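You operate a simulated robot arm through the tools that you are given. There is no shell and no other tool. Be economical: measure what you need, move in short steps, check, and stop when the job is done.

You run a simulated two-armed robot. Do the job below in one go: nothing can be reset, and whatever is moved stays where it is left.

JOB
On the top of the road side table, fold the checked cloth in half.

It is judged by the outcome, as a careful person would: the job done as asked, and still so three seconds after it is handed in. It fails if anything else is knocked over, pushed out of place, dropped, spilled or broken. Flat cloth is picked up by pressing the open fingertips on it (5 to 10 N) and closing them slowly along it; thin cloth reads only 2 to 8 mm in the jaws.

ROBOT AND FRAMES
Two 7-joint arms with two-finger parallel grippers on one trunk, on a base that drives. Base frame: it is fixed to the floor where the robot stands at the start and does not move with it; the origin is under the middle of the robot, x ahead of it, y to its left, z up; the surface under the hand at the start is at about z = 792. Readings come in mm, degrees, newtons and seconds.
The left shoulder is at the start at [70, 163, 1095], the right one opposite. With the tool pointing down near the work surface each hand reaches from about 400 to 880 mm from the robot's upright axis, wherever it stands, measured 20 degrees to its own side. Places, roughly: top of the road side table [500, 100, 800]. Payload 3.43 kg a hand.
Tool frame (each hand has its own): the origin (TCP) lies between the finger pads and is the grasp point; the fingertips stand 34 mm ahead of it; z points along the fingers, y is the line along which they close. The gripper opens to 128 mm. The fingers are 24 mm wide and 12 mm thick; the gripper's body (48 by 130 mm) begins 96 mm behind the TCP.
Orientation is that of the tool frame in the base frame, as [roll, pitch, yaw] about the fixed x, y, z axes, in that order (R = Rz(yaw) Ry(pitch) Rx(roll)). With the fingers straight down and closing along the base's y, the tool's x points along the base's -x, its y along +y and its z along -z.

CONTROLS
- The arms move only by the tool drive_tool. It takes "left_plan", "right_plan" or both (then of equal length, played together; a hand with none holds still); each is a list of rows, each a list of 7 numbers: the shift along the tool's x, y, z in mm, then the turn, a rotation vector about the tool's x, y, z in degrees, then the closure, from 0 (fully open) to 1 (shut). In form: [[dx, dy, dz, rx, ry, rz, grip], ...]. A call has 1 to 12 rows; each row shifts and turns the commanded pose from where the row before left it, along the tool's axes as they then stand. Each row takes 0.2 s and may step no farther than 50 mm and 8.6 degrees from the row before; otherwise, or with a gripper value out of range, the whole call is refused. A pose out of reach is approached as far as the arm can. The call stops where the force on the tool passes 40 N (or 10 N more than at its start, if that is more) or the arm is blocked; 0.2 s more then pass. Each finger travels about 153 mm/s and halts on what it meets, pressing with about 24 N; the grip force reading is that of the motor and also rises with nothing between the fingers. The clock runs only during rows and for 0.2 s after the last one: add rows that do not move to give the fingers time. It gives the time, the measured TCP pose, the force on the tool (base axes), the opening and the grip force at its end, in the units of the frame above (readings bear some noise), with the torque about the TCP (base axes, N m) and any sound that the robot's microphone picked up, and new pictures: "views" is both (left out), scene, wrist or none (wrist: the cameras of the hands that moved).
- Cameras (640 x 400 px; columns grow to the right, rows downward): "scene" is now at [118.8, 25.2, 1297.6]; the picture's right is [0.33, -0.95, -0.00], its down [-0.74, -0.26, -0.62] and it looks along [0.58, 0.20, -0.79] (base axes); focal length 214 px, centre (320, 200). "left" rides on the left gripper at [76, 11, -160] in its tool frame; the picture's right is [-0.15, 0.99, 0.00], its down [-0.88, -0.13, -0.46] and it looks along [-0.45, -0.07, 0.89] (tool axes); focal length 234 px, centre (320, 200). "right" rides on the right gripper at [76, -11, -160] in its tool frame; the picture's right is [0.15, 0.99, 0.00], its down [-0.88, 0.13, -0.46] and it looks along [-0.45, 0.07, 0.89] (tool axes); focal length 234 px, centre (320, 200). There is no depth. A picture from a camera that has moved, and an enlarged one, comes with that camera's place and axes in the base frame and with its lens.
- move_column(by): slides the trunk up (or, below 0, down) by that many mm; the arms and the scene camera ride with it, the base frame stays. It gives what a move gives, with no picture.
- roll_base(legs): drives the robot by 1 to 6 legs, each [ahead, left, turn to the left] in mm, mm and degrees, along the robot's own axes; the way and the turn of a leg run together, so that a leg with both is an arc; at most 1500 mm and 180 degrees a leg. The arms and the cameras ride along, it lands a little off, and it stops where it bumps. It gives what a move gives, and a new picture of the scene camera.
- head_to(pan, tilt): turns the head with the scene camera to pan (to the left, within 86 degrees either way) and tilt (down, from -29 to 69), counted from straight ahead of the robot. It gives what a move gives, and a new picture of the scene camera.
- enlarge(camera, box): a new picture of the part [left, top, right, bottom] of that camera's present view, enlarged. The clock stands still meanwhile.
- job_done(): hands the job in; it is judged then, once.

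Work in short steps. Places have to be worked out from the pictures, the camera data and where the tool is seen: move nearer, look again, correct. Check each grasp and each placing, and mend what went wrong. You have 120 turns and 260 pictures in all, those below and enlarged ones among them. Open the grippers and draw the arms clear of the work before you hand the job in, unless the task says otherwise; then end with one line.

The tools are called after ">>>" by a JSON object that holds its "fn" and its "kwargs". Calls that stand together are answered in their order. drive_tool: Moves the arms, as the interface text tells. Its arguments: {"type":"object","properties":{"left_plan":{"type":"array"},"right_plan":{"type":"array"},"views":{"type":"string","enum":["both","scene","wrist","none"]}},"required":[]} The other tools are called the same way: move_column (by) slides the trunk up or down; roll_base (legs) drives the base; head_to (pan, tilt) turns the head that bears the scene camera; enlarge (camera, box) takes an enlarged picture of a part of a camera's view; job_done () hands the job in.

At the start:

```text
time_s: 0.0
left_tool_pos: [670.5, 265.6, 1020.4]
left_tool_rot: [180.0, 0.0, 179.9]
left_contact_force: [0.0, -0.4, -0.1]
left_moment: [0.01, -0.01, -0.02]
left_finger_gap: 128.2
left_grip_force: 0.1
right_tool_pos: [433.1, -290.7, 972.6]
right_tool_rot: [-179.9, -0.1, 180.0]
right_contact_force: [0.2, -0.1, -0.1]
right_moment: [-0.02, -0.02, 0.03]
right_finger_gap: 127.8
right_grip_force: 0.1
trunk travel left (down, up): [-575.0, 365.0]
robot x, y, heading: [-1.4, -0.8, 0.2]
head pan, tilt: [19.1, 51.8]
```

scene: 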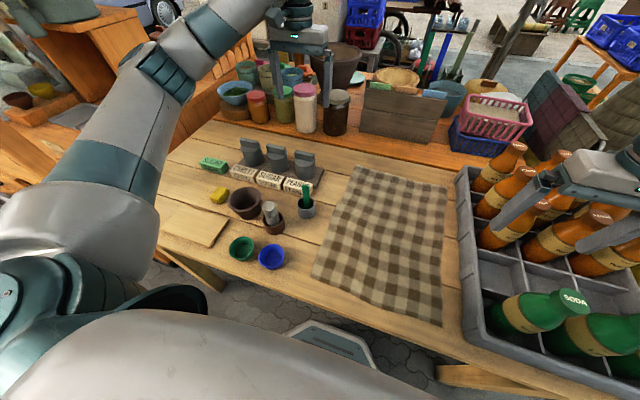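
right: 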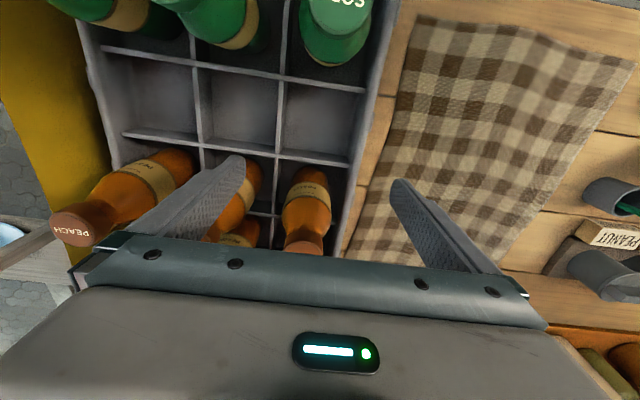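
left: 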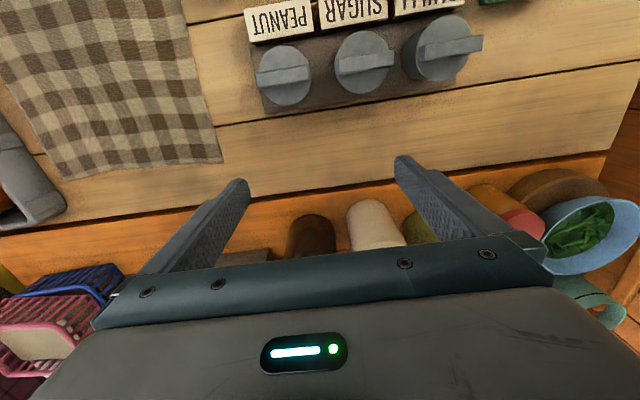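

The cloth spans about x 266–660 and y −205–95, with the crate just beyond y ≈ −240. I'll fold the far edge over to the near one, both hands closing along x. First I raise both hands clear and turn them a quarter turn.

>>> {"fn": "drive_tool", "kwargs": {"left_plan": [[0, 0, -30, 0, 0, 0, 0.4], [0, 0, -30, 0, 0, -8.5, 0.4], [0, 0, 0, 0, 0, -8.5, 0.4], [0, 0, 0, 0, 0, -8.5, 0.4], [0, 0, 0, 0, 0, -8.5, 0.4], [0, 0, 0, 0, 0, -8.5, 0.4], [0, 0, 0, 0, 0, -8.5, 0.4], [0, 0, 0, 0, 0, -8.5, 0.4], [0, 0, 0, 0, 0, -8.5, 0.4], [0, 0, 0, 0, 0, -8.5, 0.4], [0, 0, 0, 0, 0, -8.5, 0.4], [0, 0, 0, 0, 0, -5, 0.4]], "right_plan": [[0, 0, -50, 0, 0, 0, 0.4], [0, 0, -50, 0, 0, 8.5, 0.4], [0, 0, -40, 0, 0, 8.5, 0.4], [0, 0, 0, 0, 0, 8.5, 0.4], [0, 0, 0, 0, 0, 8.5, 0.4], [0, 0, 0, 0, 0, 8.5, 0.4], [0, 0, 0, 0, 0, 8.5, 0.4], [0, 0, 0, 0, 0, 8.5, 0.4], [0, 0, 0, 0, 0, 8.5, 0.4], [0, 0, 0, 0, 0, 8.5, 0.4], [0, 0, 0, 0, 0, 8.5, 0.4], [0, 0, 0, 0, 0, 5, 0.4]]}}

>>> {"fn": "roll_base", "kwargs": {"legs": [[-150, 0, 0]]}}

```text
time_s: 2.6
left_tool_pos: [670.2, 265.8, 1079.3]
left_tool_rot: [-180.0, -0.1, -89.9]
left_contact_force: [-1.1, 0.0, -0.1]
left_moment: [-0.01, -0.01, 0.03]
left_finger_gap: 77.1
left_grip_force: 0.0
right_tool_pos: [432.3, -292.0, 1113.7]
right_tool_rot: [180.0, 0.0, 89.8]
right_contact_force: [0.5, 0.5, -0.3]
right_moment: [-0.01, -0.01, 0.01]
right_finger_gap: 76.7
right_grip_force: 0.1
trunk travel left (down, up): [-575.0, 365.0]
robot x, y, heading: [-0.8, -3.3, -0.3]
head pan, tilt: [19.1, 51.8]
camera scene: at [118.8, 25.2, 1297.6], right [0.33, -0.95, 0.0], down [-0.74, -0.26, -0.62], along [0.58, 0.2, -0.79], focal length 214 px, centre (320, 200)
camera right: at [423.0, -213.9, 1273.1], right [0.99, 0.14, 0.0], down [0.13, -0.88, 0.46], along [0.07, -0.45, -0.89], focal length 234 px, centre (320, 200)
camera left: at [660.6, 191.4, 1241.3], right [-0.99, 0.14, 0.0], down [0.13, 0.88, 0.46], along [0.07, 0.45, -0.89], focal length 234 px, centre (320, 200)
```

scene: 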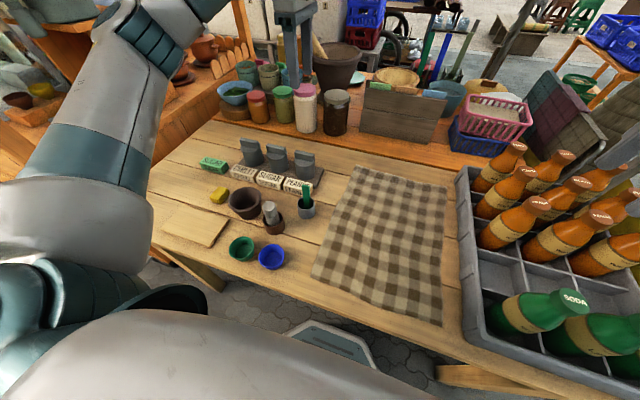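
right: 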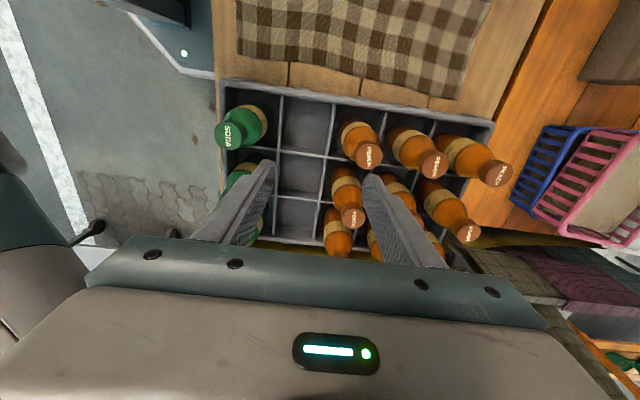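
left: 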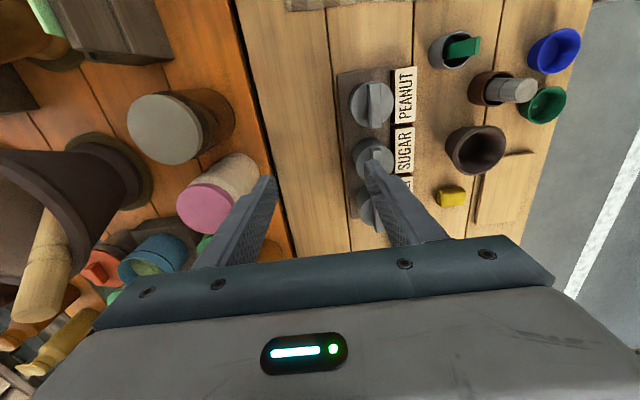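

```text
time_s: 4.0
left_tool_pos: [519.7, 265.8, 1081.0]
left_tool_rot: [180.0, 0.0, -90.0]
left_contact_force: [-0.5, 0.7, 0.3]
left_moment: [-0.01, 0.01, -0.02]
left_finger_gap: 76.6
left_grip_force: 0.1
right_tool_pos: [283.0, -290.7, 1112.5]
right_tool_rot: [-180.0, 0.1, 90.1]
right_contact_force: [-0.7, 0.5, 0.3]
right_moment: [-0.01, 0.02, 0.01]
right_finger_gap: 76.9
right_grip_force: 0.1
trunk travel left (down, up): [-575.0, 365.0]
robot x, y, heading: [-150.3, 1.0, 0.3]
head pan, tilt: [19.1, 51.8]
camera scene: at [-32.2, 25.3, 1297.5], right [0.33, -0.94, 0.0], down [-0.74, -0.26, -0.62], along [0.58, 0.2, -0.79], focal length 214 px, centre (320, 200)
```

scene: 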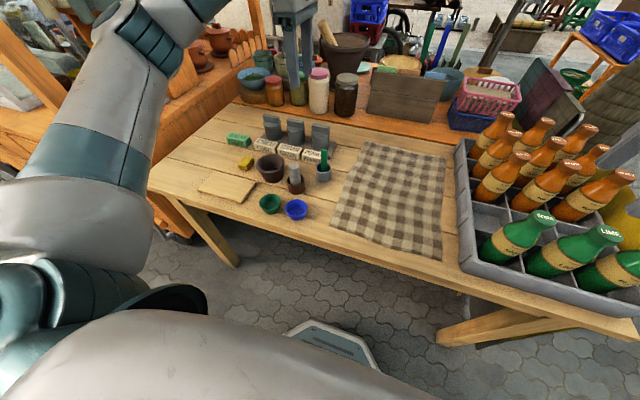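

Now I bring the hands above the far corner points, right (628, −180) and left (628, 60), staying high for now.

>>> {"fn": "drive_tool", "kwargs": {"left_plan": [[40, 0, 0, 0, 0, 0, 0.65], [40, 0, 0, 0, 0, 0, 0.65], [40, 0, 0, 0, 0, 0, 0.65], [40, -27, 0, 0, 0, 0, 0.65], [40, -27, 0, 0, 0, 0, 0.65], [6, -27, 0, 0, 0, 0, 0.65], [0, -27, 0, 0, 0, 0, 0.65], [0, 0, 0, 0, 0, 0, 0.65], [0, 0, 0, 0, 0, 0, 0.65], [0, 0, 0, 0, 0, 0, 0.65], [0, 0, 40, 0, 0, 0, 0.65], [0, 0, 41, 0, 0, 0, 0.65]], "right_plan": [[37, 0, 0, 0, 0, 0, 0.65], [37, 0, 0, 0, 0, 0, 0.65], [37, 0, 0, 0, 0, 0, 0.65], [0, 45, 0, 0, 0, 0, 0.65], [0, 45, 0, 0, 0, 0, 0.65], [0, 45, 0, 0, 0, 0, 0.65], [0, 45, 0, 0, 0, 0, 0.65], [0, 45, 0, 0, 0, 0, 0.65], [0, 45, 0, 0, 0, 0, 0.65], [0, 45, 30, 0, 0, 0, 0.65], [0, 30, 40, 0, 0, 0, 0.65], [0, 0, 42, 0, 0, 0, 0.65]]}}

```text
refused: row 10 steps farther than a row can; nothing moved
```

Row 10 of the right plan was just over the 50 mm step limit, so I trim it and send again.

>>> {"fn": "drive_tool", "kwargs": {"left_plan": [[40, 0, 0, 0, 0, 0, 0.65], [40, 0, 0, 0, 0, 0, 0.65], [40, 0, 0, 0, 0, 0, 0.65], [40, -27, 0, 0, 0, 0, 0.65], [40, -27, 0, 0, 0, 0, 0.65], [6, -27, 0, 0, 0, 0, 0.65], [0, -27, 0, 0, 0, 0, 0.65], [0, 0, 0, 0, 0, 0, 0.65], [0, 0, 0, 0, 0, 0, 0.65], [0, 0, 0, 0, 0, 0, 0.65], [0, 0, 40, 0, 0, 0, 0.65], [0, 0, 41, 0, 0, 0, 0.65]], "right_plan": [[37, 0, 0, 0, 0, 0, 0.65], [37, 0, 0, 0, 0, 0, 0.65], [37, 0, 0, 0, 0, 0, 0.65], [0, 48, 0, 0, 0, 0, 0.65], [0, 48, 0, 0, 0, 0, 0.65], [0, 48, 0, 0, 0, 0, 0.65], [0, 48, 0, 0, 0, 0, 0.65], [0, 48, 0, 0, 0, 0, 0.65], [0, 48, 0, 0, 0, 0, 0.65], [0, 40, 25, 0, 0, 0, 0.65], [0, 17, 42, 0, 0, 0, 0.65], [0, 0, 45, 0, 0, 0, 0.65]]}}

```text
time_s: 6.6
left_tool_pos: [627.8, 56.7, 999.6]
left_tool_rot: [179.9, -0.1, -90.0]
left_contact_force: [0.7, -0.4, 0.2]
left_moment: [-0.01, -0.01, 0.02]
left_finger_gap: 45.0
left_grip_force: 0.0
right_tool_pos: [628.7, -181.9, 1001.0]
right_tool_rot: [-179.9, 0.0, 90.1]
right_contact_force: [0.3, -0.8, -0.3]
right_moment: [0.03, 0.02, 0.0]
right_finger_gap: 44.6
right_grip_force: 0.0
trunk travel left (down, up): [-575.0, 365.0]
robot x, y, heading: [-150.3, 1.0, 0.2]
head pan, tilt: [19.1, 51.8]
camera scene: at [-30.4, 24.0, 1297.6], right [0.33, -0.94, 0.0], down [-0.74, -0.26, -0.62], along [0.58, 0.2, -0.79], focal length 214 px, centre (320, 200)
camera right: at [617.7, -105.2, 1159.9], right [0.99, 0.15, 0.0], down [0.13, -0.88, 0.46], along [0.07, -0.45, -0.89], focal length 234 px, centre (320, 200)
camera left: at [618.9, -17.4, 1160.0], right [-0.99, 0.15, 0.0], down [0.13, 0.88, 0.46], along [0.06, 0.45, -0.89], focal length 234 px, centre (320, 200)
```

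scene: 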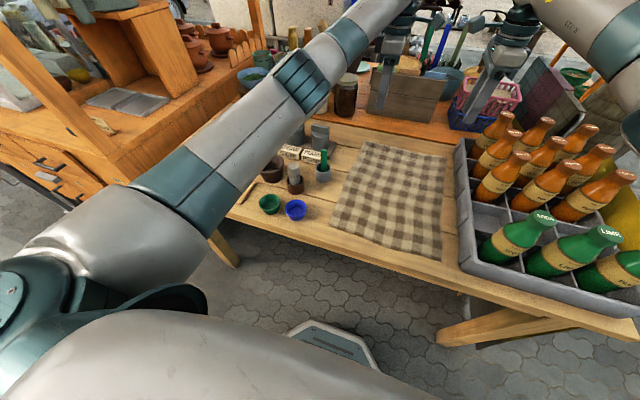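
right: 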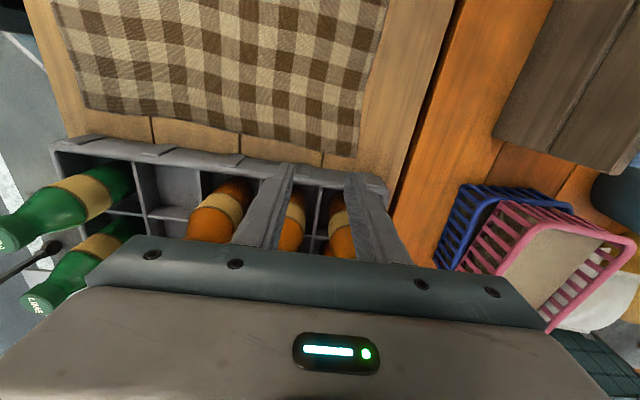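
left: 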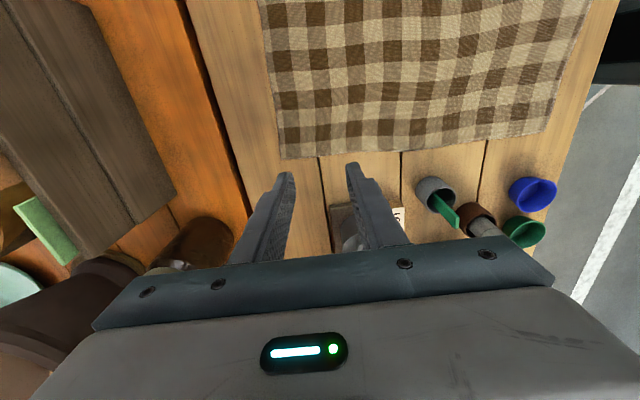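

By projecting the hands straight down in the wrist views, I put the cloth's far edge at x ≈ 695 and its near edge at about 285. I shift 37 mm forward and come down to just above the cloth.

>>> {"fn": "drive_tool", "kwargs": {"left_plan": [[-6, -37, 0, 0, 0, 0, 0.65], [0, 0, 40, 0, 0, 0, 0.65], [0, 0, 40, 0, 0, 0, 0.65], [0, 0, 40, 0, 0, 0, 0.65], [0, 0, 25, 0, 0, 0, 0.65], [0, 0, 0, 0, 0, 0, 0.65]], "right_plan": [[0, 37, 0, 0, 0, 0, 0.65], [0, 0, 40, 0, 0, 0, 0.65], [0, 0, 40, 0, 0, 0, 0.65], [0, 0, 40, 0, 0, 0, 0.65], [0, 0, 25, 0, 0, 0, 0.65], [0, 0, 0, 0, 0, 0, 0.65]]}}

```text
time_s: 8.0
left_tool_pos: [665.9, 69.2, 855.0]
left_tool_rot: [180.0, 0.0, -90.0]
left_contact_force: [0.6, -0.2, -0.2]
left_moment: [0.06, -0.01, 0.04]
left_finger_gap: 44.7
left_grip_force: 0.0
left hand out of reach, approached as far as the arm can: row 1, 2, 3
right_tool_pos: [663.8, -180.6, 858.9]
right_tool_rot: [-179.9, 0.0, 90.2]
right_contact_force: [-0.4, 0.0, 0.7]
right_moment: [0.04, 0.01, -0.02]
right_finger_gap: 44.6
right_grip_force: 0.1
trunk travel left (down, up): [-575.0, 365.0]
robot x, y, heading: [-149.0, -1.1, 0.0]
head pan, tilt: [19.1, 51.8]
camera scene: at [-32.8, 25.3, 1297.7], right [0.33, -0.94, 0.0], down [-0.74, -0.26, -0.62], along [0.58, 0.2, -0.79], focal length 214 px, centre (320, 200)
camera right: at [653.4, -103.2, 1017.7], right [0.99, 0.15, 0.0], down [0.13, -0.88, 0.46], along [0.07, -0.45, -0.89], focal length 234 px, centre (320, 200)
camera left: at [655.2, -4.7, 1014.9], right [-0.99, 0.15, 0.0], down [0.13, 0.88, 0.46], along [0.07, 0.45, -0.89], focal length 234 px, centre (320, 200)
```

scene: 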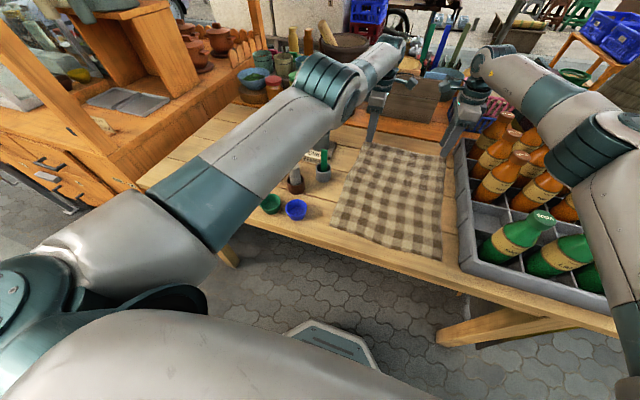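
right: 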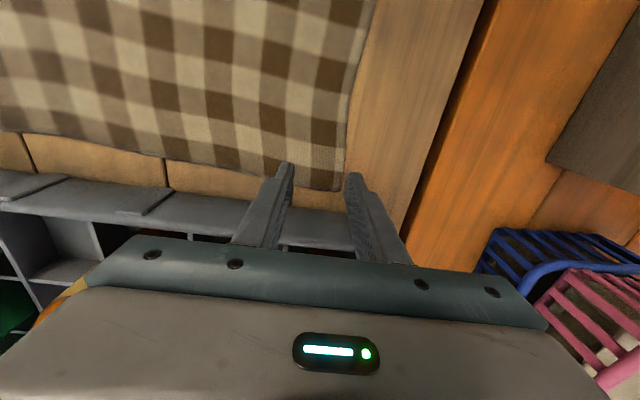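
left: 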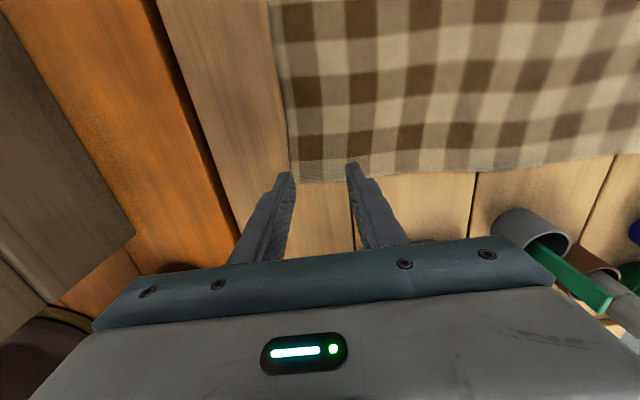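

Each outer finger is right at the far edge. I pull both hands back 12 mm, bring the left one 8 mm inward, and go down close to contact.

>>> {"fn": "drive_tool", "kwargs": {"left_plan": [[8, 12, 0, 0, 0, 0, 0.65], [0, 0, 10, 0, 0, 0, 0.65], [0, 0, 8, 0, 0, 0, 0.65], [0, 0, 0, 0, 0, 0, 0.65]], "right_plan": [[0, -12, 0, 0, 0, 0, 0.65], [0, 0, 12, 0, 0, 0, 0.65], [0, 0, 10, 0, 0, 0, 0.65], [0, 0, 0, 0, 0, 0, 0.65]], "views": "wrist"}}

```text
time_s: 9.0
left_tool_pos: [663.6, 58.8, 836.2]
left_tool_rot: [179.8, 0.2, -90.0]
left_contact_force: [-0.1, -0.1, 1.4]
left_moment: [-0.01, -0.01, 0.01]
left_finger_gap: 44.6
left_grip_force: 0.2
left hand out of reach, approached as far as the arm can: row 1
right_tool_pos: [651.4, -179.9, 835.1]
right_tool_rot: [179.9, 0.0, 90.0]
right_contact_force: [-0.5, 0.1, 0.1]
right_moment: [0.0, 0.02, -0.02]
right_finger_gap: 44.8
right_grip_force: 0.0
trunk travel left (down, up): [-575.0, 365.0]
robot x, y, heading: [-151.3, -1.6, -0.0]
head pan, tilt: [19.1, 51.8]
camera right: at [641.1, -102.3, 994.7], right [0.99, 0.15, 0.0], down [0.13, -0.88, 0.46], along [0.07, -0.45, -0.89], focal length 234 px, centre (320, 200)
camera left: at [652.7, -15.4, 996.5], right [-0.99, 0.15, 0.0], down [0.13, 0.88, 0.46], along [0.06, 0.45, -0.89], focal length 234 px, centre (320, 200)
```

right: 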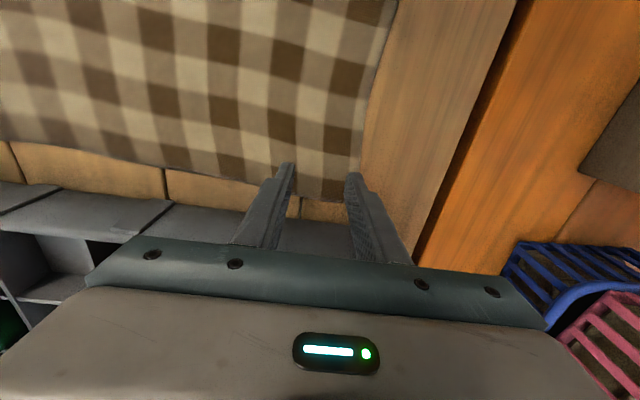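
left: 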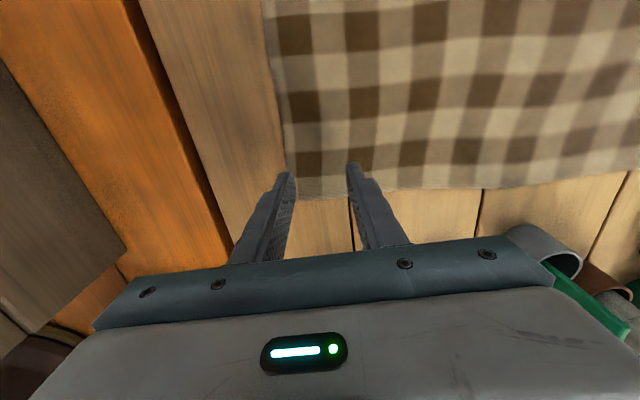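

The left hand still needs another 12 mm back. After that both press down in small steps to read contact.

>>> {"fn": "drive_tool", "kwargs": {"left_plan": [[0, 12, -2, 0, 0, 0, 0.65], [0, 0, 4, 0, 0, 0, 0.65], [0, 0, 2, 0, 0, 0, 0.65], [0, 0, 0, 0, 0, 0, 0.65]], "right_plan": [[0, 0, 0, 0, 0, 0, 0.65], [0, 0, 2, 0, 0, 0, 0.65], [0, 0, 2, 0, 0, 0, 0.65], [0, 0, 0, 0, 0, 0, 0.65]], "views": "none"}}

```text
time_s: 10.0
left_tool_pos: [663.2, 57.6, 829.3]
left_tool_rot: [179.9, 0.0, -90.1]
left_contact_force: [-0.7, 1.0, -0.3]
left_moment: [0.04, 0.0, -0.01]
left_finger_gap: 45.1
left_grip_force: 0.1
left hand out of reach, approached as far as the arm can: row 1
right_tool_pos: [652.5, -178.8, 831.2]
right_tool_rot: [180.0, 0.0, 89.9]
right_contact_force: [-0.4, -0.6, 0.0]
right_moment: [-0.02, -0.01, 0.03]
right_finger_gap: 44.5
right_grip_force: 0.1
trunk travel left (down, up): [-575.0, 365.0]
robot x, y, heading: [-150.1, 3.0, 0.0]
head pan, tilt: [19.1, 51.8]
```

The left hand did not take the backward shift, so I try it in smaller steps, a little raised.

>>> {"fn": "drive_tool", "kwargs": {"left_plan": [[0, 0, -8, 0, 0, 0, 0.65], [0, 4, 0, 0, 0, 0, 0.65], [0, 4, 0, 0, 0, 0, 0.65], [0, 4, 0, 0, 0, 0, 0.65], [0, 0, 0, 0, 0, 0, 0.65]], "views": "none"}}

```text
time_s: 11.2
left_tool_pos: [664.2, 57.0, 838.9]
left_tool_rot: [179.9, 0.1, -90.0]
left_contact_force: [0.4, -0.8, -0.4]
left_moment: [-0.05, -0.02, 0.0]
left_finger_gap: 44.8
left_grip_force: 0.0
left hand out of reach, approached as far as the arm can: row 2, 3, 4
right_tool_pos: [651.0, -179.4, 830.4]
right_tool_rot: [179.9, 0.0, 89.9]
right_contact_force: [0.5, -0.4, -0.5]
right_moment: [0.02, 0.04, -0.01]
right_finger_gap: 44.6
right_grip_force: 0.1
trunk travel left (down, up): [-575.0, 365.0]
robot x, y, heading: [-150.5, 1.4, 0.1]
head pan, tilt: [19.1, 51.8]
```

The left wrist seems to be at a turn limit: it reaches inward with a full quarter turn. I'll lift both hands, back the turn off 16° on each side, shift the hands left 60 mm, then roll the base right 60 mm to centre on the cloth.

>>> {"fn": "drive_tool", "kwargs": {"left_plan": [[0, 0, -45, 0, 0, 0, 0.65], [0, 0, -45, 0, 0, 0, 0.65], [0, 0, -30, 0, 0, 0, 0.65], [-30, 0, 0, 0, 0, 0, 0.65], [-30, 0, 0, 0, 0, 0, 0.65], [0, 0, 0, 0, 0, 8, 0.65], [0, 0, 0, 0, 0, 8, 0.65], [0, 0, 0, 0, 0, 0, 0.65]], "right_plan": [[0, 0, -45, 0, 0, 0, 0.65], [0, 0, -45, 0, 0, 0, 0.65], [0, 0, -30, 0, 0, 0, 0.65], [30, 0, 0, 0, 0, 0, 0.65], [30, 0, 0, 0, 0, 0, 0.65], [0, 0, 0, 0, 0, -8, 0.65], [0, 0, 0, 0, 0, -8, 0.65], [0, 0, 0, 0, 0, 0, 0.65]], "views": "none"}}

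>>> {"fn": "roll_base", "kwargs": {"legs": [[0, -60, 0]]}}

```text
time_s: 13.0
left_tool_pos: [669.0, 118.9, 956.9]
left_tool_rot: [179.8, 0.0, -106.0]
left_contact_force: [-0.9, -1.1, 0.1]
left_moment: [-0.02, -0.02, 0.01]
left_finger_gap: 45.0
left_grip_force: 0.1
left hand out of reach, approached as far as the arm can: row 3, 4, 5
right_tool_pos: [653.0, -118.9, 950.0]
right_tool_rot: [-179.9, 0.0, 106.2]
right_contact_force: [0.2, 0.4, -0.6]
right_moment: [-0.03, 0.02, -0.01]
right_finger_gap: 44.6
right_grip_force: 0.1
trunk travel left (down, up): [-575.0, 365.0]
robot x, y, heading: [-151.6, -0.9, 0.2]
head pan, tilt: [19.1, 51.8]
```

```text
time_s: 13.9
left_tool_pos: [667.9, 60.6, 958.2]
left_tool_rot: [179.9, 0.0, -106.0]
left_contact_force: [0.6, -0.8, -0.3]
left_moment: [0.04, -0.04, 0.03]
left_finger_gap: 44.5
left_grip_force: 0.0
right_tool_pos: [651.8, -177.9, 950.1]
right_tool_rot: [-180.0, 0.0, 106.1]
right_contact_force: [-0.5, -0.1, -0.7]
right_moment: [0.06, -0.02, -0.02]
right_finger_gap: 44.7
right_grip_force: 0.1
trunk travel left (down, up): [-575.0, 365.0]
robot x, y, heading: [-151.9, -62.4, 0.4]
head pan, tilt: [19.1, 51.8]
camera scene: at [-31.9, -33.3, 1297.6], right [0.33, -0.94, 0.0], down [-0.74, -0.26, -0.62], along [0.58, 0.2, -0.79], focal length 214 px, centre (320, 200)
```

scene: 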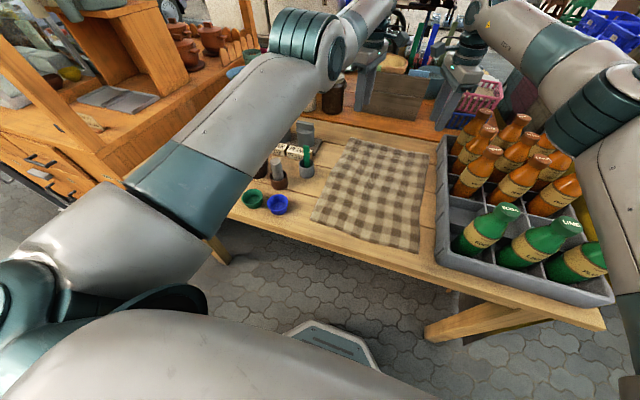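

I test the whole return path at height, both hands moving 340 mm back, to see that it can be reached.

>>> {"fn": "drive_tool", "kwargs": {"left_plan": [[11.7, 40.8, 0, 0, 0, 0, 0.65], [11.7, 40.8, 0, 0, 0, 0, 0.65], [11.7, 40.8, 0, 0, 0, 0, 0.65], [11.7, 40.8, 0, 0, 0, 0, 0.65], [11.7, 40.8, 0, 0, 0, 0, 0.65], [11.7, 40.8, 0, 0, 0, 0, 0.65], [11.7, 40.8, 0, 0, 0, 0, 0.65], [11.7, 40.8, 0, 0, 0, 0, 0.65], [0, 0, 0, 0, 0, 0, 0.65]], "right_plan": [[11.7, -40.8, 0, 0, 0, 0, 0.65], [11.7, -40.8, 0, 0, 0, 0, 0.65], [11.7, -40.8, 0, 0, 0, 0, 0.65], [11.7, -40.8, 0, 0, 0, 0, 0.65], [11.7, -40.8, 0, 0, 0, 0, 0.65], [11.7, -40.8, 0, 0, 0, 0, 0.65], [11.7, -40.8, 0, 0, 0, 0, 0.65], [11.7, -40.8, 0, 0, 0, 0, 0.65], [0, 0, 0, 0, 0, 0, 0.65]]}}

```text
time_s: 15.9
left_tool_pos: [659.1, 29.0, 981.6]
left_tool_rot: [179.7, 0.0, -106.0]
left_contact_force: [0.0, 0.5, 0.3]
left_moment: [0.0, 0.02, -0.03]
left_finger_gap: 44.7
left_grip_force: 0.1
left hand out of reach, approached as far as the arm can: row 1, 2, 3, 4, 5, 6, 7, 8
right_tool_pos: [311.0, -175.3, 947.4]
right_tool_rot: [-179.9, -0.1, 106.0]
right_contact_force: [-0.2, -0.5, -0.4]
right_moment: [0.0, 0.0, -0.02]
right_finger_gap: 44.7
right_grip_force: 0.0
trunk travel left (down, up): [-575.0, 365.0]
robot x, y, heading: [-152.5, -58.6, 0.0]
head pan, tilt: [19.1, 51.8]
camera scene: at [-31.4, -32.7, 1297.5], right [0.33, -0.94, 0.0], down [-0.74, -0.26, -0.62], along [0.58, 0.2, -0.79], focal length 214 px, centre (320, 200)
camera right: at [280.6, -104.1, 1107.6], right [0.91, 0.41, 0.0], down [0.37, -0.81, 0.46], along [0.19, -0.41, -0.89], focal length 234 px, centre (320, 200)
camera left: at [629.3, -38.6, 1142.4], right [-0.91, 0.41, 0.01], down [0.37, 0.81, 0.45], along [0.18, 0.42, -0.89], focal length 234 px, centre (320, 200)
```

scene: 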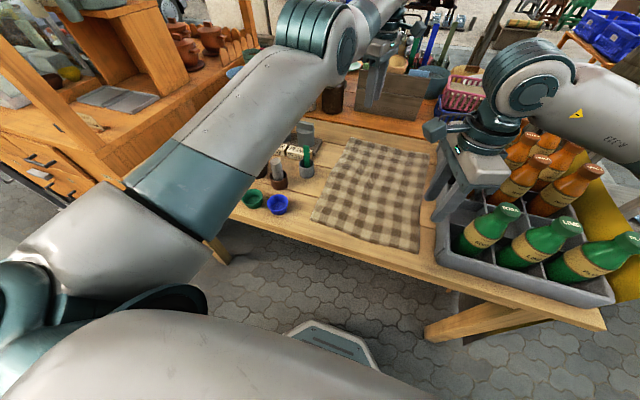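
right: 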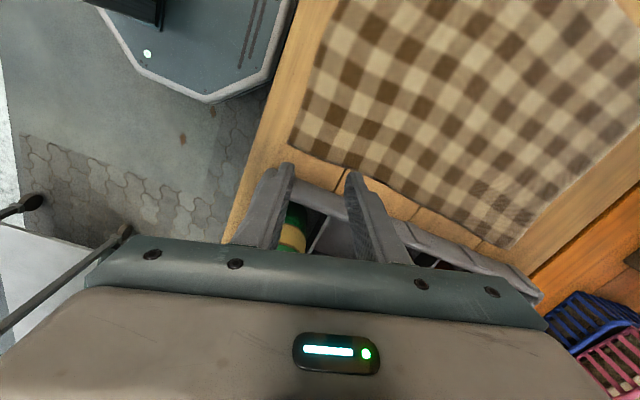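
left: 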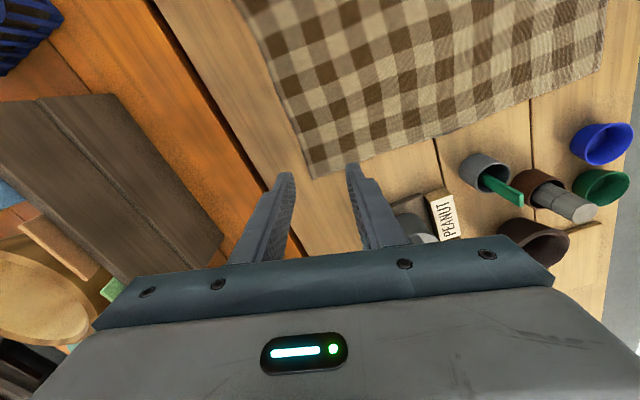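

The right hand made the path freely, but the left is stuck in a bad arm posture. I probe small moves with it to find a way out: left, up, back, and some wrist turn.

>>> {"fn": "drive_tool", "kwargs": {"left_plan": [[-19.2, 5.5, 0, 0, 0, 0, 0.65], [-19.2, 5.5, 0, 0, 0, 0, 0.65], [-19.2, 5.5, 0, 0, 0, 0, 0.65], [0, 0, -20, 0, 0, 0, 0.65], [0, 0, -20, 0, 0, 0, 0.65], [5.5, 19.2, 0, 0, 0, 0, 0.65], [5.5, 19.2, 0, 0, 0, 0, 0.65], [0, 0, 0, 0, 0, 8, 0.65], [0, 0, 0, 0, 0, 8, 0.65], [10, 16, 0, 0, 0, 0, 0.65], [10, 16, 0, 0, 0, 0, 0.65]], "views": "none"}}

```text
time_s: 18.3
left_tool_pos: [662.5, 91.3, 1020.3]
left_tool_rot: [179.8, -0.1, -122.0]
left_contact_force: [-0.5, 0.3, 0.2]
left_moment: [0.0, -0.03, -0.02]
left_finger_gap: 44.7
left_grip_force: 0.0
left hand out of reach, approached as far as the arm can: row 1, 3, 5, 6, 7, 10, 11
right_tool_pos: [310.9, -175.3, 949.1]
right_tool_rot: [179.9, 0.0, 106.1]
right_contact_force: [0.0, 0.2, -0.2]
right_moment: [-0.01, -0.01, 0.01]
right_finger_gap: 44.6
right_grip_force: 0.1
trunk travel left (down, up): [-575.0, 365.0]
robot x, y, heading: [-148.4, -56.4, 0.3]
head pan, tilt: [19.1, 51.8]
```

The arm seems to be stretched to a singular posture. I tilt the left hand so its wrist comes back toward the robot, then try moving back.

>>> {"fn": "drive_tool", "kwargs": {"left_plan": [[0, 0, 0, 6.8, -4.2, 0, 0.65], [0, 0, 0, 6.8, -4.2, 0, 0.65], [0, 0, 0, 6.8, -4.2, 0, 0.65], [9.7, 15.5, -8.1, 0, 0, 0, 0.65], [9.7, 15.5, -8.1, 0, 0, 0, 0.65], [9.7, 15.5, -8.1, 0, 0, 0, 0.65], [9.7, 15.5, -8.1, 0, 0, 0, 0.65], [0, 0, 0, 0, 0, 0, 0.65]], "views": "none"}}

```text
time_s: 20.1
left_tool_pos: [580.7, 90.8, 1022.1]
left_tool_rot: [-159.5, 12.3, -119.7]
left_contact_force: [0.4, 0.1, -1.1]
left_moment: [0.03, 0.03, -0.02]
left_finger_gap: 44.9
left_grip_force: 0.0
left hand out of reach, approached as far as the arm can: row 1
right_tool_pos: [311.6, -175.6, 947.8]
right_tool_rot: [180.0, 0.0, 106.1]
right_contact_force: [0.1, 0.6, 0.4]
right_moment: [0.01, 0.0, 0.02]
right_finger_gap: 45.1
right_grip_force: 0.1
trunk travel left (down, up): [-575.0, 365.0]
robot x, y, heading: [-149.9, -57.7, 0.2]
head pan, tilt: [19.1, 51.8]
```

That freed it. I undo the tilt, and move farther back to check the near end, staying at height.

>>> {"fn": "drive_tool", "kwargs": {"left_plan": [[0, 0, 0, -6.8, 4.2, 0, 0.65], [0, 0, 0, -6.8, 4.2, 0, 0.65], [0, 0, 0, -6.8, 4.2, 0, 0.65], [0, 0, 20, 0, 0, -8, 0.65], [0, 0, 20, 0, 0, -8, 0.65], [11.7, 40.8, 30, 0, 0, 0, 0.65], [11.7, 40.8, 0, 0, 0, 0, 0.65], [11.7, 40.8, 0, 0, 0, 0, 0.65], [11.7, 40.8, 0, 0, 0, 0, 0.65], [11.7, 40.8, 0, 0, 0, 0, 0.65], [11.7, 40.8, 0, 0, 0, 0, 0.65], [0, 0, 0, 0, 0, 0, 0.65]], "views": "none"}}

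>>> {"fn": "roll_base", "kwargs": {"legs": [[30, 0, 0]]}}

```text
refused: row 6 steps farther than a row can; nothing moved
```

```text
time_s: 21.0
left_tool_pos: [609.9, 89.5, 1024.3]
left_tool_rot: [-159.4, 12.3, -119.8]
left_contact_force: [0.2, -0.6, -0.8]
left_moment: [0.03, 0.03, 0.01]
left_finger_gap: 44.7
left_grip_force: 0.1
right_tool_pos: [341.3, -174.7, 949.5]
right_tool_rot: [180.0, -0.1, 106.2]
right_contact_force: [-0.4, 0.1, -0.1]
right_moment: [-0.01, -0.02, 0.0]
right_finger_gap: 44.9
right_grip_force: 0.1
trunk travel left (down, up): [-575.0, 365.0]
robot x, y, heading: [-119.5, -54.6, 0.0]
head pan, tilt: [19.1, 51.8]
camera scene: at [-2.4, -32.9, 1297.7], right [0.33, -0.94, 0.0], down [-0.74, -0.26, -0.62], along [0.58, 0.2, -0.79], focal length 214 px, centre (320, 200)
```

scene: 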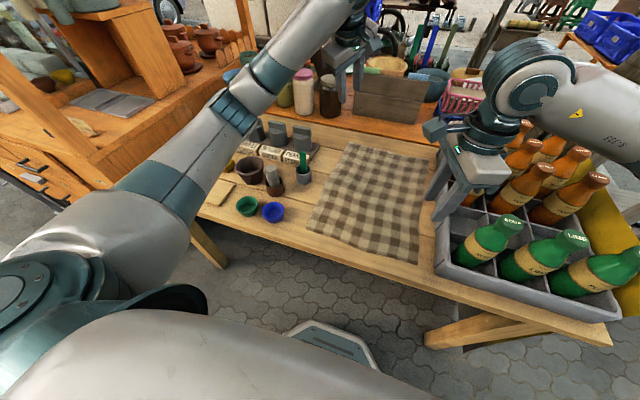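

The base moved, but the arm plan was refused because one row was just too long. I resend it with the lateral part corrected toward y ≈ 60.

>>> {"fn": "drive_tool", "kwargs": {"left_plan": [[0, 0, 0, -6.8, 4.2, 0, 0.65], [0, 0, 0, -6.8, 4.2, 0, 0.65], [0, 0, 0, -6.8, 4.2, 0, 0.65], [0, 0, 30, 0, 0, -8, 0.65], [0, 0, 30, 0, 0, -8, 0.65], [30, -8, 0, 0, 0, 0, 0.65], [11.7, 40.8, 0, 0, 0, 0, 0.65], [11.7, 40.8, 0, 0, 0, 0, 0.65], [11.7, 40.8, 0, 0, 0, 0, 0.65], [11.7, 40.8, 0, 0, 0, 0, 0.65], [11.7, 40.8, 0, 0, 0, 0, 0.65], [11.7, 40.8, 0, 0, 0, 0, 0.65]], "views": "wrist"}}

```text
time_s: 23.6
left_tool_pos: [356.3, 58.1, 963.4]
left_tool_rot: [179.9, 0.0, -105.9]
left_contact_force: [0.0, 0.4, 0.6]
left_moment: [0.02, -0.08, 0.0]
left_finger_gap: 44.8
left_grip_force: 0.0
right_tool_pos: [340.3, -174.9, 948.6]
right_tool_rot: [-180.0, 0.0, 106.0]
right_contact_force: [0.3, 0.0, -0.4]
right_moment: [0.0, -0.03, 0.0]
right_finger_gap: 44.7
right_grip_force: 0.0
trunk travel left (down, up): [-575.0, 365.0]
robot x, y, heading: [-122.8, -54.1, 0.0]
head pan, tilt: [19.1, 51.8]
camera left: at [325.5, -9.6, 1124.3], right [-0.91, 0.41, 0.0], down [0.37, 0.81, 0.46], along [0.19, 0.42, -0.89], focal length 234 px, centre (320, 200)
```

left: 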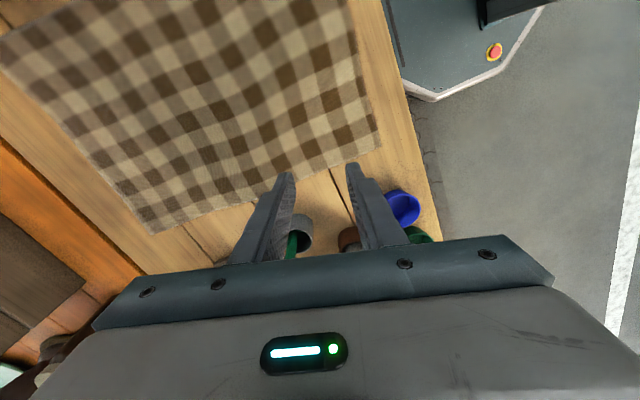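

Both hands are now over the near edge (x ≈ 280, corners at about (282, 98) and (277, −192)). So I'll fold near-to-far instead, moving to grasp points left (322, 66) and right (322, −160) and coming down to about 20 mm above the cloth.

>>> {"fn": "drive_tool", "kwargs": {"left_plan": [[1.7, 34.9, 0, 0, 0, 0, 0.65], [0, 0, 40, 0, 0, 0, 0.65], [0, 0, 40, 0, 0, 0, 0.65], [0, 0, 33, 0, 0, 0, 0.65], [0, 0, 0, 0, 0, 0, 0.65]], "right_plan": [[19.4, -13.2, 0, 0, 0, 0, 0.65], [0, 0, 40, 0, 0, 0, 0.65], [0, 0, 40, 0, 0, 0, 0.65], [0, 0, 18, 0, 0, 0, 0.65], [0, 0, 0, 0, 0, 0, 0.65]]}}

```text
time_s: 24.8
left_tool_pos: [314.2, 76.5, 856.2]
left_tool_rot: [-179.3, -0.4, -105.9]
left_contact_force: [0.9, 0.6, 0.8]
left_moment: [-0.01, -0.02, -0.02]
left_finger_gap: 44.6
left_grip_force: 0.1
right_tool_pos: [323.2, -152.2, 866.7]
right_tool_rot: [178.2, 1.2, 106.0]
right_contact_force: [1.5, -0.6, 0.6]
right_moment: [0.06, 0.04, 0.0]
right_finger_gap: 44.8
right_grip_force: 0.0
trunk travel left (down, up): [-575.0, 365.0]
robot x, y, heading: [-120.0, -62.7, 0.1]
head pan, tilt: [19.1, 51.8]
camera scene: at [-14.0, -18.8, 1300.9], right [0.33, -0.94, 0.01], down [-0.74, -0.26, -0.62], along [0.59, 0.19, -0.78], focal length 214 px, centre (320, 200)
camera right: at [286.2, -78.8, 1024.3], right [0.91, 0.41, 0.03], down [0.35, -0.8, 0.48], along [0.22, -0.43, -0.88], focal length 234 px, centre (320, 200)
camera left: at [282.3, 10.3, 1017.9], right [-0.91, 0.41, -0.01], down [0.36, 0.82, 0.45], along [0.19, 0.41, -0.89], focal length 234 px, centre (320, 200)
```

scene: 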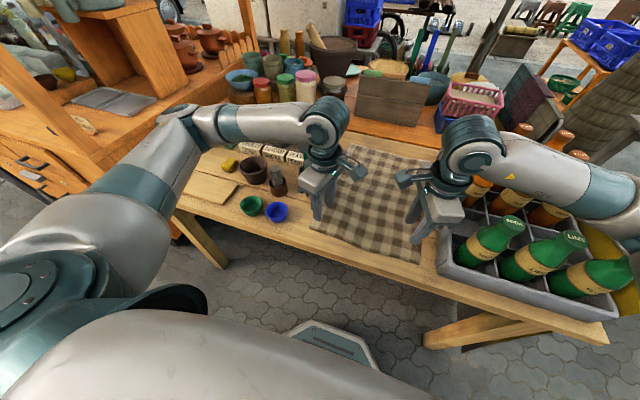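
right: 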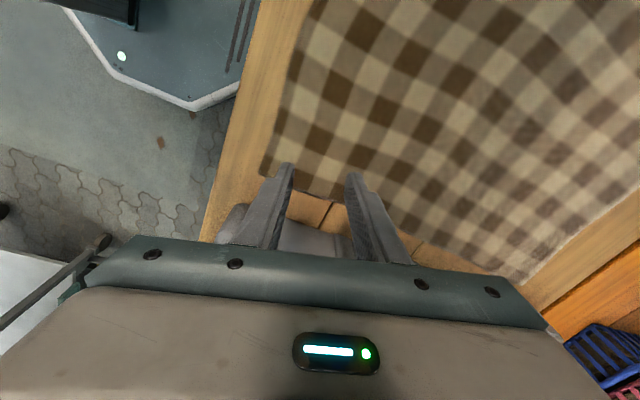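
left: 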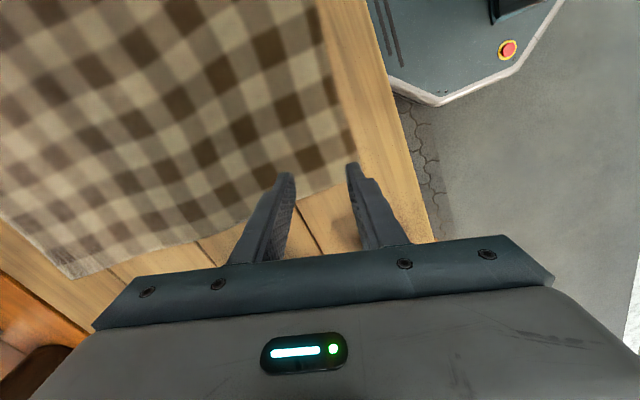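

The scene camera and hands have shifted and tilted slightly, as if something is pushing on the robot. The right elbow may be resting on the bottles. I raise the right hand straight back up and look.

>>> {"fn": "drive_tool", "kwargs": {"right_plan": [[0, 0, -20, 0, 0, 0, 0.65], [0, 0, -40, 0, 0, 0, 0.65], [0, 0, -40, 0, 0, 0, 0.65], [0, 0, 0, 0, 0, 0, 0.65]], "left_plan": [[0, 0, -20, 0, 0, 0, 0.65], [0, 0, -20, 0, 0, 0, 0.65], [0, 0, 0, 0, 0, 0, 0.65], [0, 0, 0, 0, 0, 0, 0.65]], "views": "scene"}}

```text
time_s: 25.8
left_tool_pos: [321.5, 66.5, 888.2]
left_tool_rot: [179.8, 0.0, -105.9]
left_contact_force: [-0.5, 0.6, -0.8]
left_moment: [0.03, 0.02, 0.02]
left_finger_gap: 45.1
left_grip_force: 0.1
right_tool_pos: [323.4, -160.0, 950.0]
right_tool_rot: [-179.9, -0.1, 106.1]
right_contact_force: [0.3, -0.4, -0.1]
right_moment: [-0.02, 0.02, -0.03]
right_finger_gap: 45.1
right_grip_force: 0.1
trunk travel left (down, up): [-575.0, 365.0]
robot x, y, heading: [-124.9, -54.6, -0.1]
head pan, tilt: [19.1, 51.8]
camera scene: at [-1.4, -33.6, 1296.9], right [0.33, -0.94, 0.0], down [-0.74, -0.26, -0.62], along [0.58, 0.2, -0.79], focal length 214 px, centre (320, 200)
```

scene: 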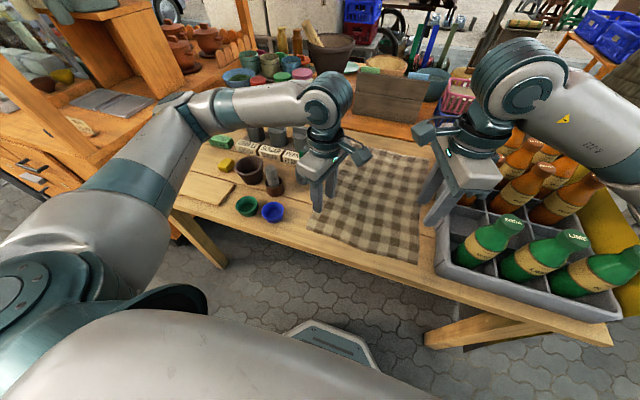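

With the right hand raised, the pose is back to normal and the bottles look unmoved. The right elbow was pressing down over the crate, so I raise the trunk 250 mm to keep both elbows high.

>>> {"fn": "move_column", "kwargs": {"by": 250}}

>>> {"fn": "drive_tool", "kwargs": {"left_plan": [[0, 0, 50, 0, 0, 0, 0.65], [0, 0, 50, 0, 0, 0, 0.65], [0, 0, 50, 0, 0, 0, 0.65], [0, 0, 50, 0, 0, 0, 0.65], [0, 0, 20, 0, 0, 0, 0.65], [0, 0, 0, 0, 0, 0, 0.65]], "right_plan": [[0, 0, 50, 0, 0, 0, 0.65], [0, 0, 50, 0, 0, 0, 0.65], [0, 0, 50, 0, 0, 0, 0.65], [0, 0, 50, 0, 0, 0, 0.65], [0, 0, 50, 0, 0, 0, 0.65], [0, 0, 0, 0, 0, 0, 0.65]]}}

```text
time_s: 28.4
left_tool_pos: [321.8, 67.7, 1140.0]
left_tool_rot: [179.9, 0.0, -106.0]
left_contact_force: [0.4, 0.5, -0.6]
left_moment: [0.01, 0.02, 0.02]
left_finger_gap: 44.9
left_grip_force: 0.0
right_tool_pos: [323.1, -160.5, 1201.5]
right_tool_rot: [180.0, 0.0, 106.1]
right_contact_force: [0.1, 0.1, -0.5]
right_moment: [0.05, 0.02, 0.04]
right_finger_gap: 44.9
right_grip_force: 0.1
trunk travel left (down, up): [-825.0, 115.0]
robot x, y, heading: [-123.5, -57.7, -0.4]
head pan, tilt: [19.1, 51.8]
```

```text
time_s: 29.8
left_tool_pos: [321.3, 68.5, 920.0]
left_tool_rot: [179.9, -0.1, -106.0]
left_contact_force: [0.1, -0.4, -0.9]
left_moment: [0.0, 0.02, -0.02]
left_finger_gap: 45.0
left_grip_force: 0.0
right_tool_pos: [323.7, -159.4, 950.9]
right_tool_rot: [-180.0, 0.0, 106.1]
right_contact_force: [-0.4, -0.3, 0.0]
right_moment: [-0.01, -0.02, 0.01]
right_finger_gap: 44.7
right_grip_force: 0.1
trunk travel left (down, up): [-825.0, 115.0]
robot x, y, heading: [-120.4, -58.7, -0.1]
head pan, tilt: [19.1, 51.8]
camera scene: at [-2.2, -32.6, 1547.6], right [0.33, -0.94, 0.0], down [-0.74, -0.26, -0.62], along [0.58, 0.2, -0.79], focal length 214 px, centre (320, 200)
camera right: at [292.9, -88.4, 1110.3], right [0.91, 0.41, 0.0], down [0.37, -0.81, 0.46], along [0.19, -0.41, -0.89], focal length 234 px, centre (320, 200)
camera left: at [291.2, -0.1, 1081.1], right [-0.91, 0.41, 0.0], down [0.37, 0.81, 0.46], along [0.19, 0.42, -0.89], focal length 234 px, centre (320, 200)
```

scene: 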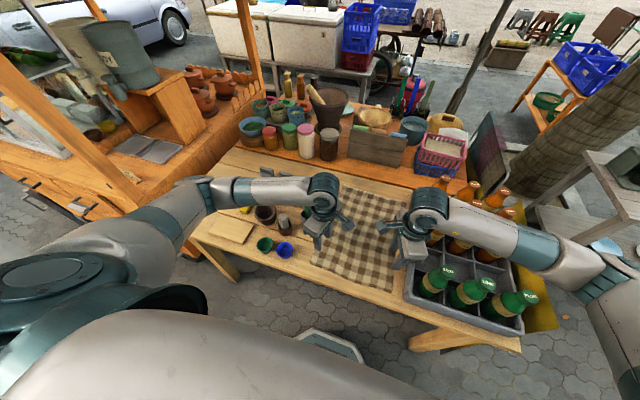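
right: 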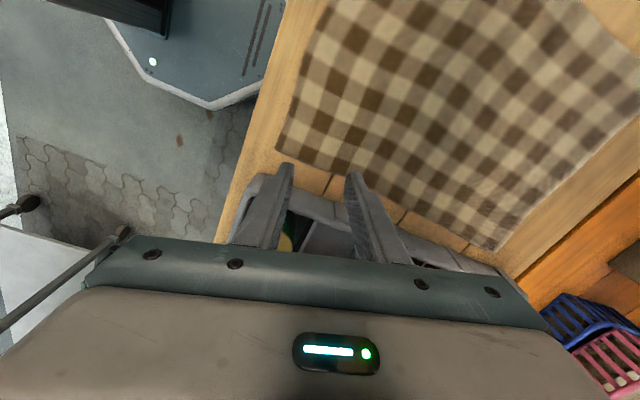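
left: 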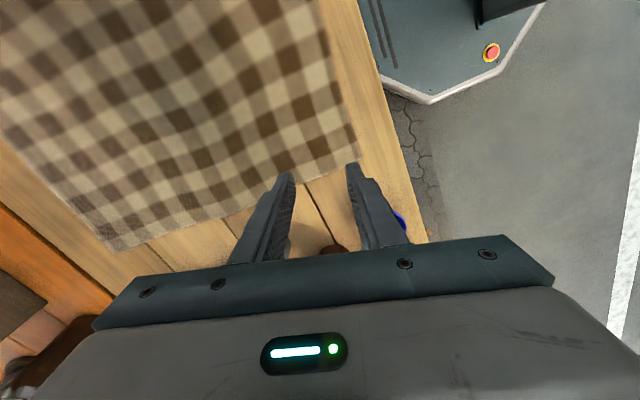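

The right forearm still runs out over the bottles when the arm is bent. An extended arm keeps the elbow off the crate. So I'll roll the base back 310 mm, work with extended arms, and later make the fold travel by rolling the base forward.

>>> {"fn": "drive_tool", "kwargs": {"left_plan": [[0, 0, -50, 0, 0, 0, 0.65], [0, 0, -50, 0, 0, 0, 0.65], [0, 0, -40, 0, 0, 0, 0.65]], "right_plan": [[0, 0, -50, 0, 0, 0, 0.65], [0, 0, -50, 0, 0, 0, 0.65], [0, 0, -10, 0, 0, 0, 0.65]], "views": "none"}}

>>> {"fn": "roll_base", "kwargs": {"legs": [[-310, 0, 0]]}}

>>> {"fn": "move_column", "kwargs": {"by": -100}}

>>> {"fn": "drive_tool", "kwargs": {"left_plan": [[-11, -38.4, 0, 0, 0, 0, 0.65], [-11, -38.4, 0, 0, 0, 0, 0.65], [-11, -38.4, 0, 0, 0, 0, 0.65], [-11, -38.4, 0, 0, 0, 0, 0.65], [-11, -38.4, 0, 0, 0, 0, 0.65], [-11, -38.4, 0, 0, 0, 0, 0.65], [-11, -38.4, 0, 0, 0, 0, 0.65], [-8, -29, 0, 0, 0, 0, 0.65], [0, 0, 0, 0, 0, 0, 0.65]], "right_plan": [[-11, 38.4, 0, 0, 0, 0, 0.65], [-11, 38.4, 0, 0, 0, 0, 0.65], [-11, 38.4, 0, 0, 0, 0, 0.65], [-11, 38.4, 0, 0, 0, 0, 0.65], [-11, 38.4, 0, 0, 0, 0, 0.65], [-11, 38.4, 0, 0, 0, 0, 0.65], [-11, 38.4, 0, 0, 0, 0, 0.65], [-8, 29, 0, 0, 0, 0, 0.65], [0, 0, 0, 0, 0, 0, 0.65]]}}

```text
time_s: 30.6
left_tool_pos: [322.6, 66.3, 1059.6]
left_tool_rot: [179.9, 0.0, -105.9]
left_contact_force: [-0.2, -1.1, -0.2]
left_moment: [0.02, -0.01, 0.0]
left_finger_gap: 44.7
left_grip_force: 0.1
right_tool_pos: [323.4, -160.1, 1060.4]
right_tool_rot: [-180.0, 0.0, 106.1]
right_contact_force: [0.2, 0.9, 0.4]
right_moment: [0.03, -0.01, 0.04]
right_finger_gap: 44.8
right_grip_force: 0.1
trunk travel left (down, up): [-825.0, 115.0]
robot x, y, heading: [-124.4, -56.6, -0.5]
head pan, tilt: [19.1, 51.8]
```

```text
time_s: 32.6
left_tool_pos: [20.5, 65.9, 1057.3]
left_tool_rot: [179.8, 0.0, -106.1]
left_contact_force: [1.3, 0.2, 0.5]
left_moment: [0.0, 0.02, 0.01]
left_finger_gap: 44.8
left_grip_force: 0.0
right_tool_pos: [19.3, -160.8, 1060.4]
right_tool_rot: [-179.9, -0.1, 105.9]
right_contact_force: [-0.6, -0.1, -0.1]
right_moment: [0.02, 0.03, -0.02]
right_finger_gap: 45.0
right_grip_force: 0.1
trunk travel left (down, up): [-825.0, 115.0]
robot x, y, heading: [-422.2, -55.0, -0.1]
head pan, tilt: [19.1, 51.8]
camera scene: at [-304.2, -33.1, 1547.4], right [0.33, -0.95, 0.0], down [-0.74, -0.26, -0.62], along [0.58, 0.2, -0.79], focal length 214 px, centre (320, 200)
```

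scene: 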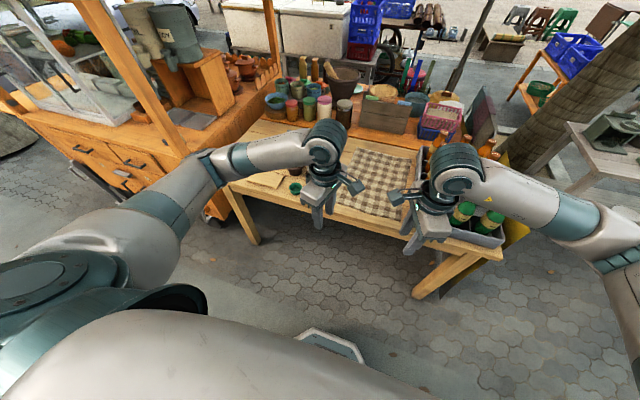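

```text
time_s: 34.0
left_tool_pos: [20.3, 66.1, 959.0]
left_tool_rot: [180.0, 0.0, -106.1]
left_contact_force: [0.0, -0.3, -0.2]
left_moment: [-0.02, 0.0, 0.0]
left_finger_gap: 45.1
left_grip_force: 0.0
right_tool_pos: [19.5, -162.8, 962.6]
right_tool_rot: [179.9, -0.1, 105.9]
right_contact_force: [-0.2, 0.4, -0.1]
right_moment: [-0.02, 0.02, -0.02]
right_finger_gap: 44.6
right_grip_force: 0.1
trunk travel left (down, up): [-725.0, 215.0]
robot x, y, heading: [-425.8, -56.1, 0.2]
head pan, tilt: [19.1, 51.8]
```

```text
time_s: 36.0
left_tool_pos: [329.7, 66.6, 957.6]
left_tool_rot: [179.9, 0.0, -106.0]
left_contact_force: [-0.3, -0.4, 0.0]
left_moment: [-0.01, 0.0, 0.0]
left_finger_gap: 44.8
left_grip_force: 0.1
right_tool_pos: [328.6, -161.5, 960.1]
right_tool_rot: [-180.0, 0.0, 105.8]
right_contact_force: [-0.2, -0.4, -0.5]
right_moment: [0.03, 0.01, -0.02]
right_finger_gap: 44.8
right_grip_force: 0.0
trunk travel left (down, up): [-725.0, 215.0]
robot x, y, heading: [-419.6, -59.8, -0.2]
head pan, tilt: [19.1, 51.8]
camera scene: at [-306.0, -33.1, 1447.6], right [0.33, -0.95, 0.0], down [-0.74, -0.26, -0.62], along [0.58, 0.2, -0.79], focal length 214 px, centre (320, 200)
camera right: at [297.9, -90.8, 1119.4], right [0.91, 0.41, 0.0], down [0.37, -0.81, 0.46], along [0.19, -0.42, -0.89], focal length 234 px, centre (320, 200)
camera left: at [298.5, -2.0, 1117.5], right [-0.91, 0.42, 0.0], down [0.37, 0.81, 0.46], along [0.19, 0.41, -0.89], focal length 234 px, centre (320, 200)
```

scene: 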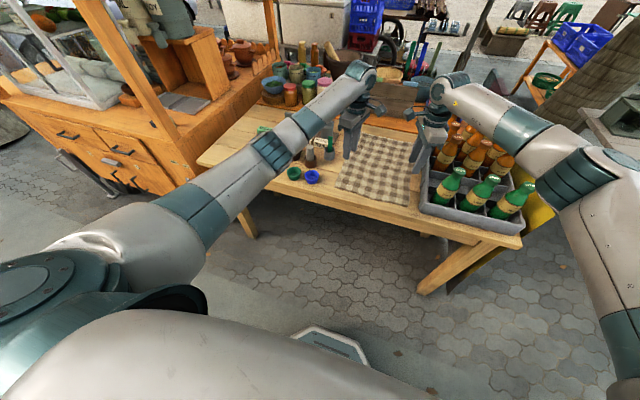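
right: 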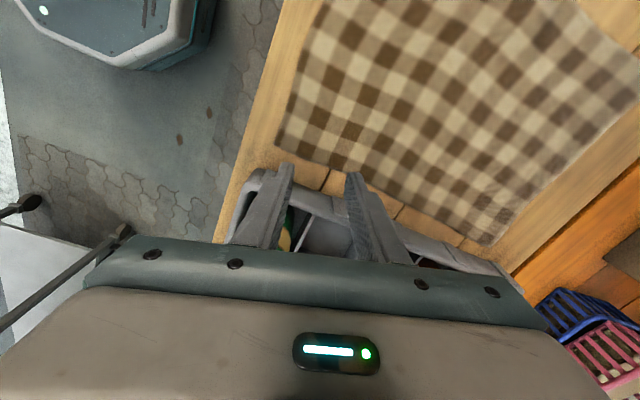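
left: 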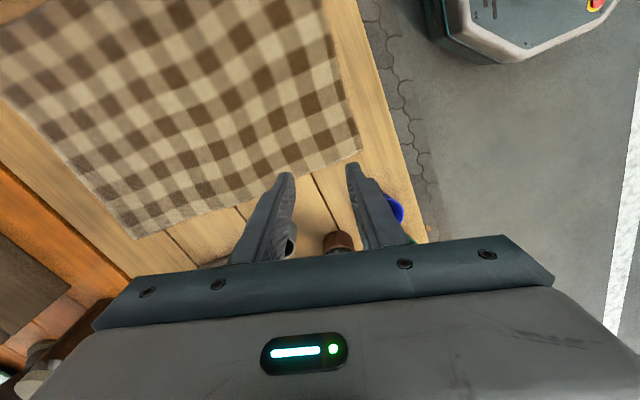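

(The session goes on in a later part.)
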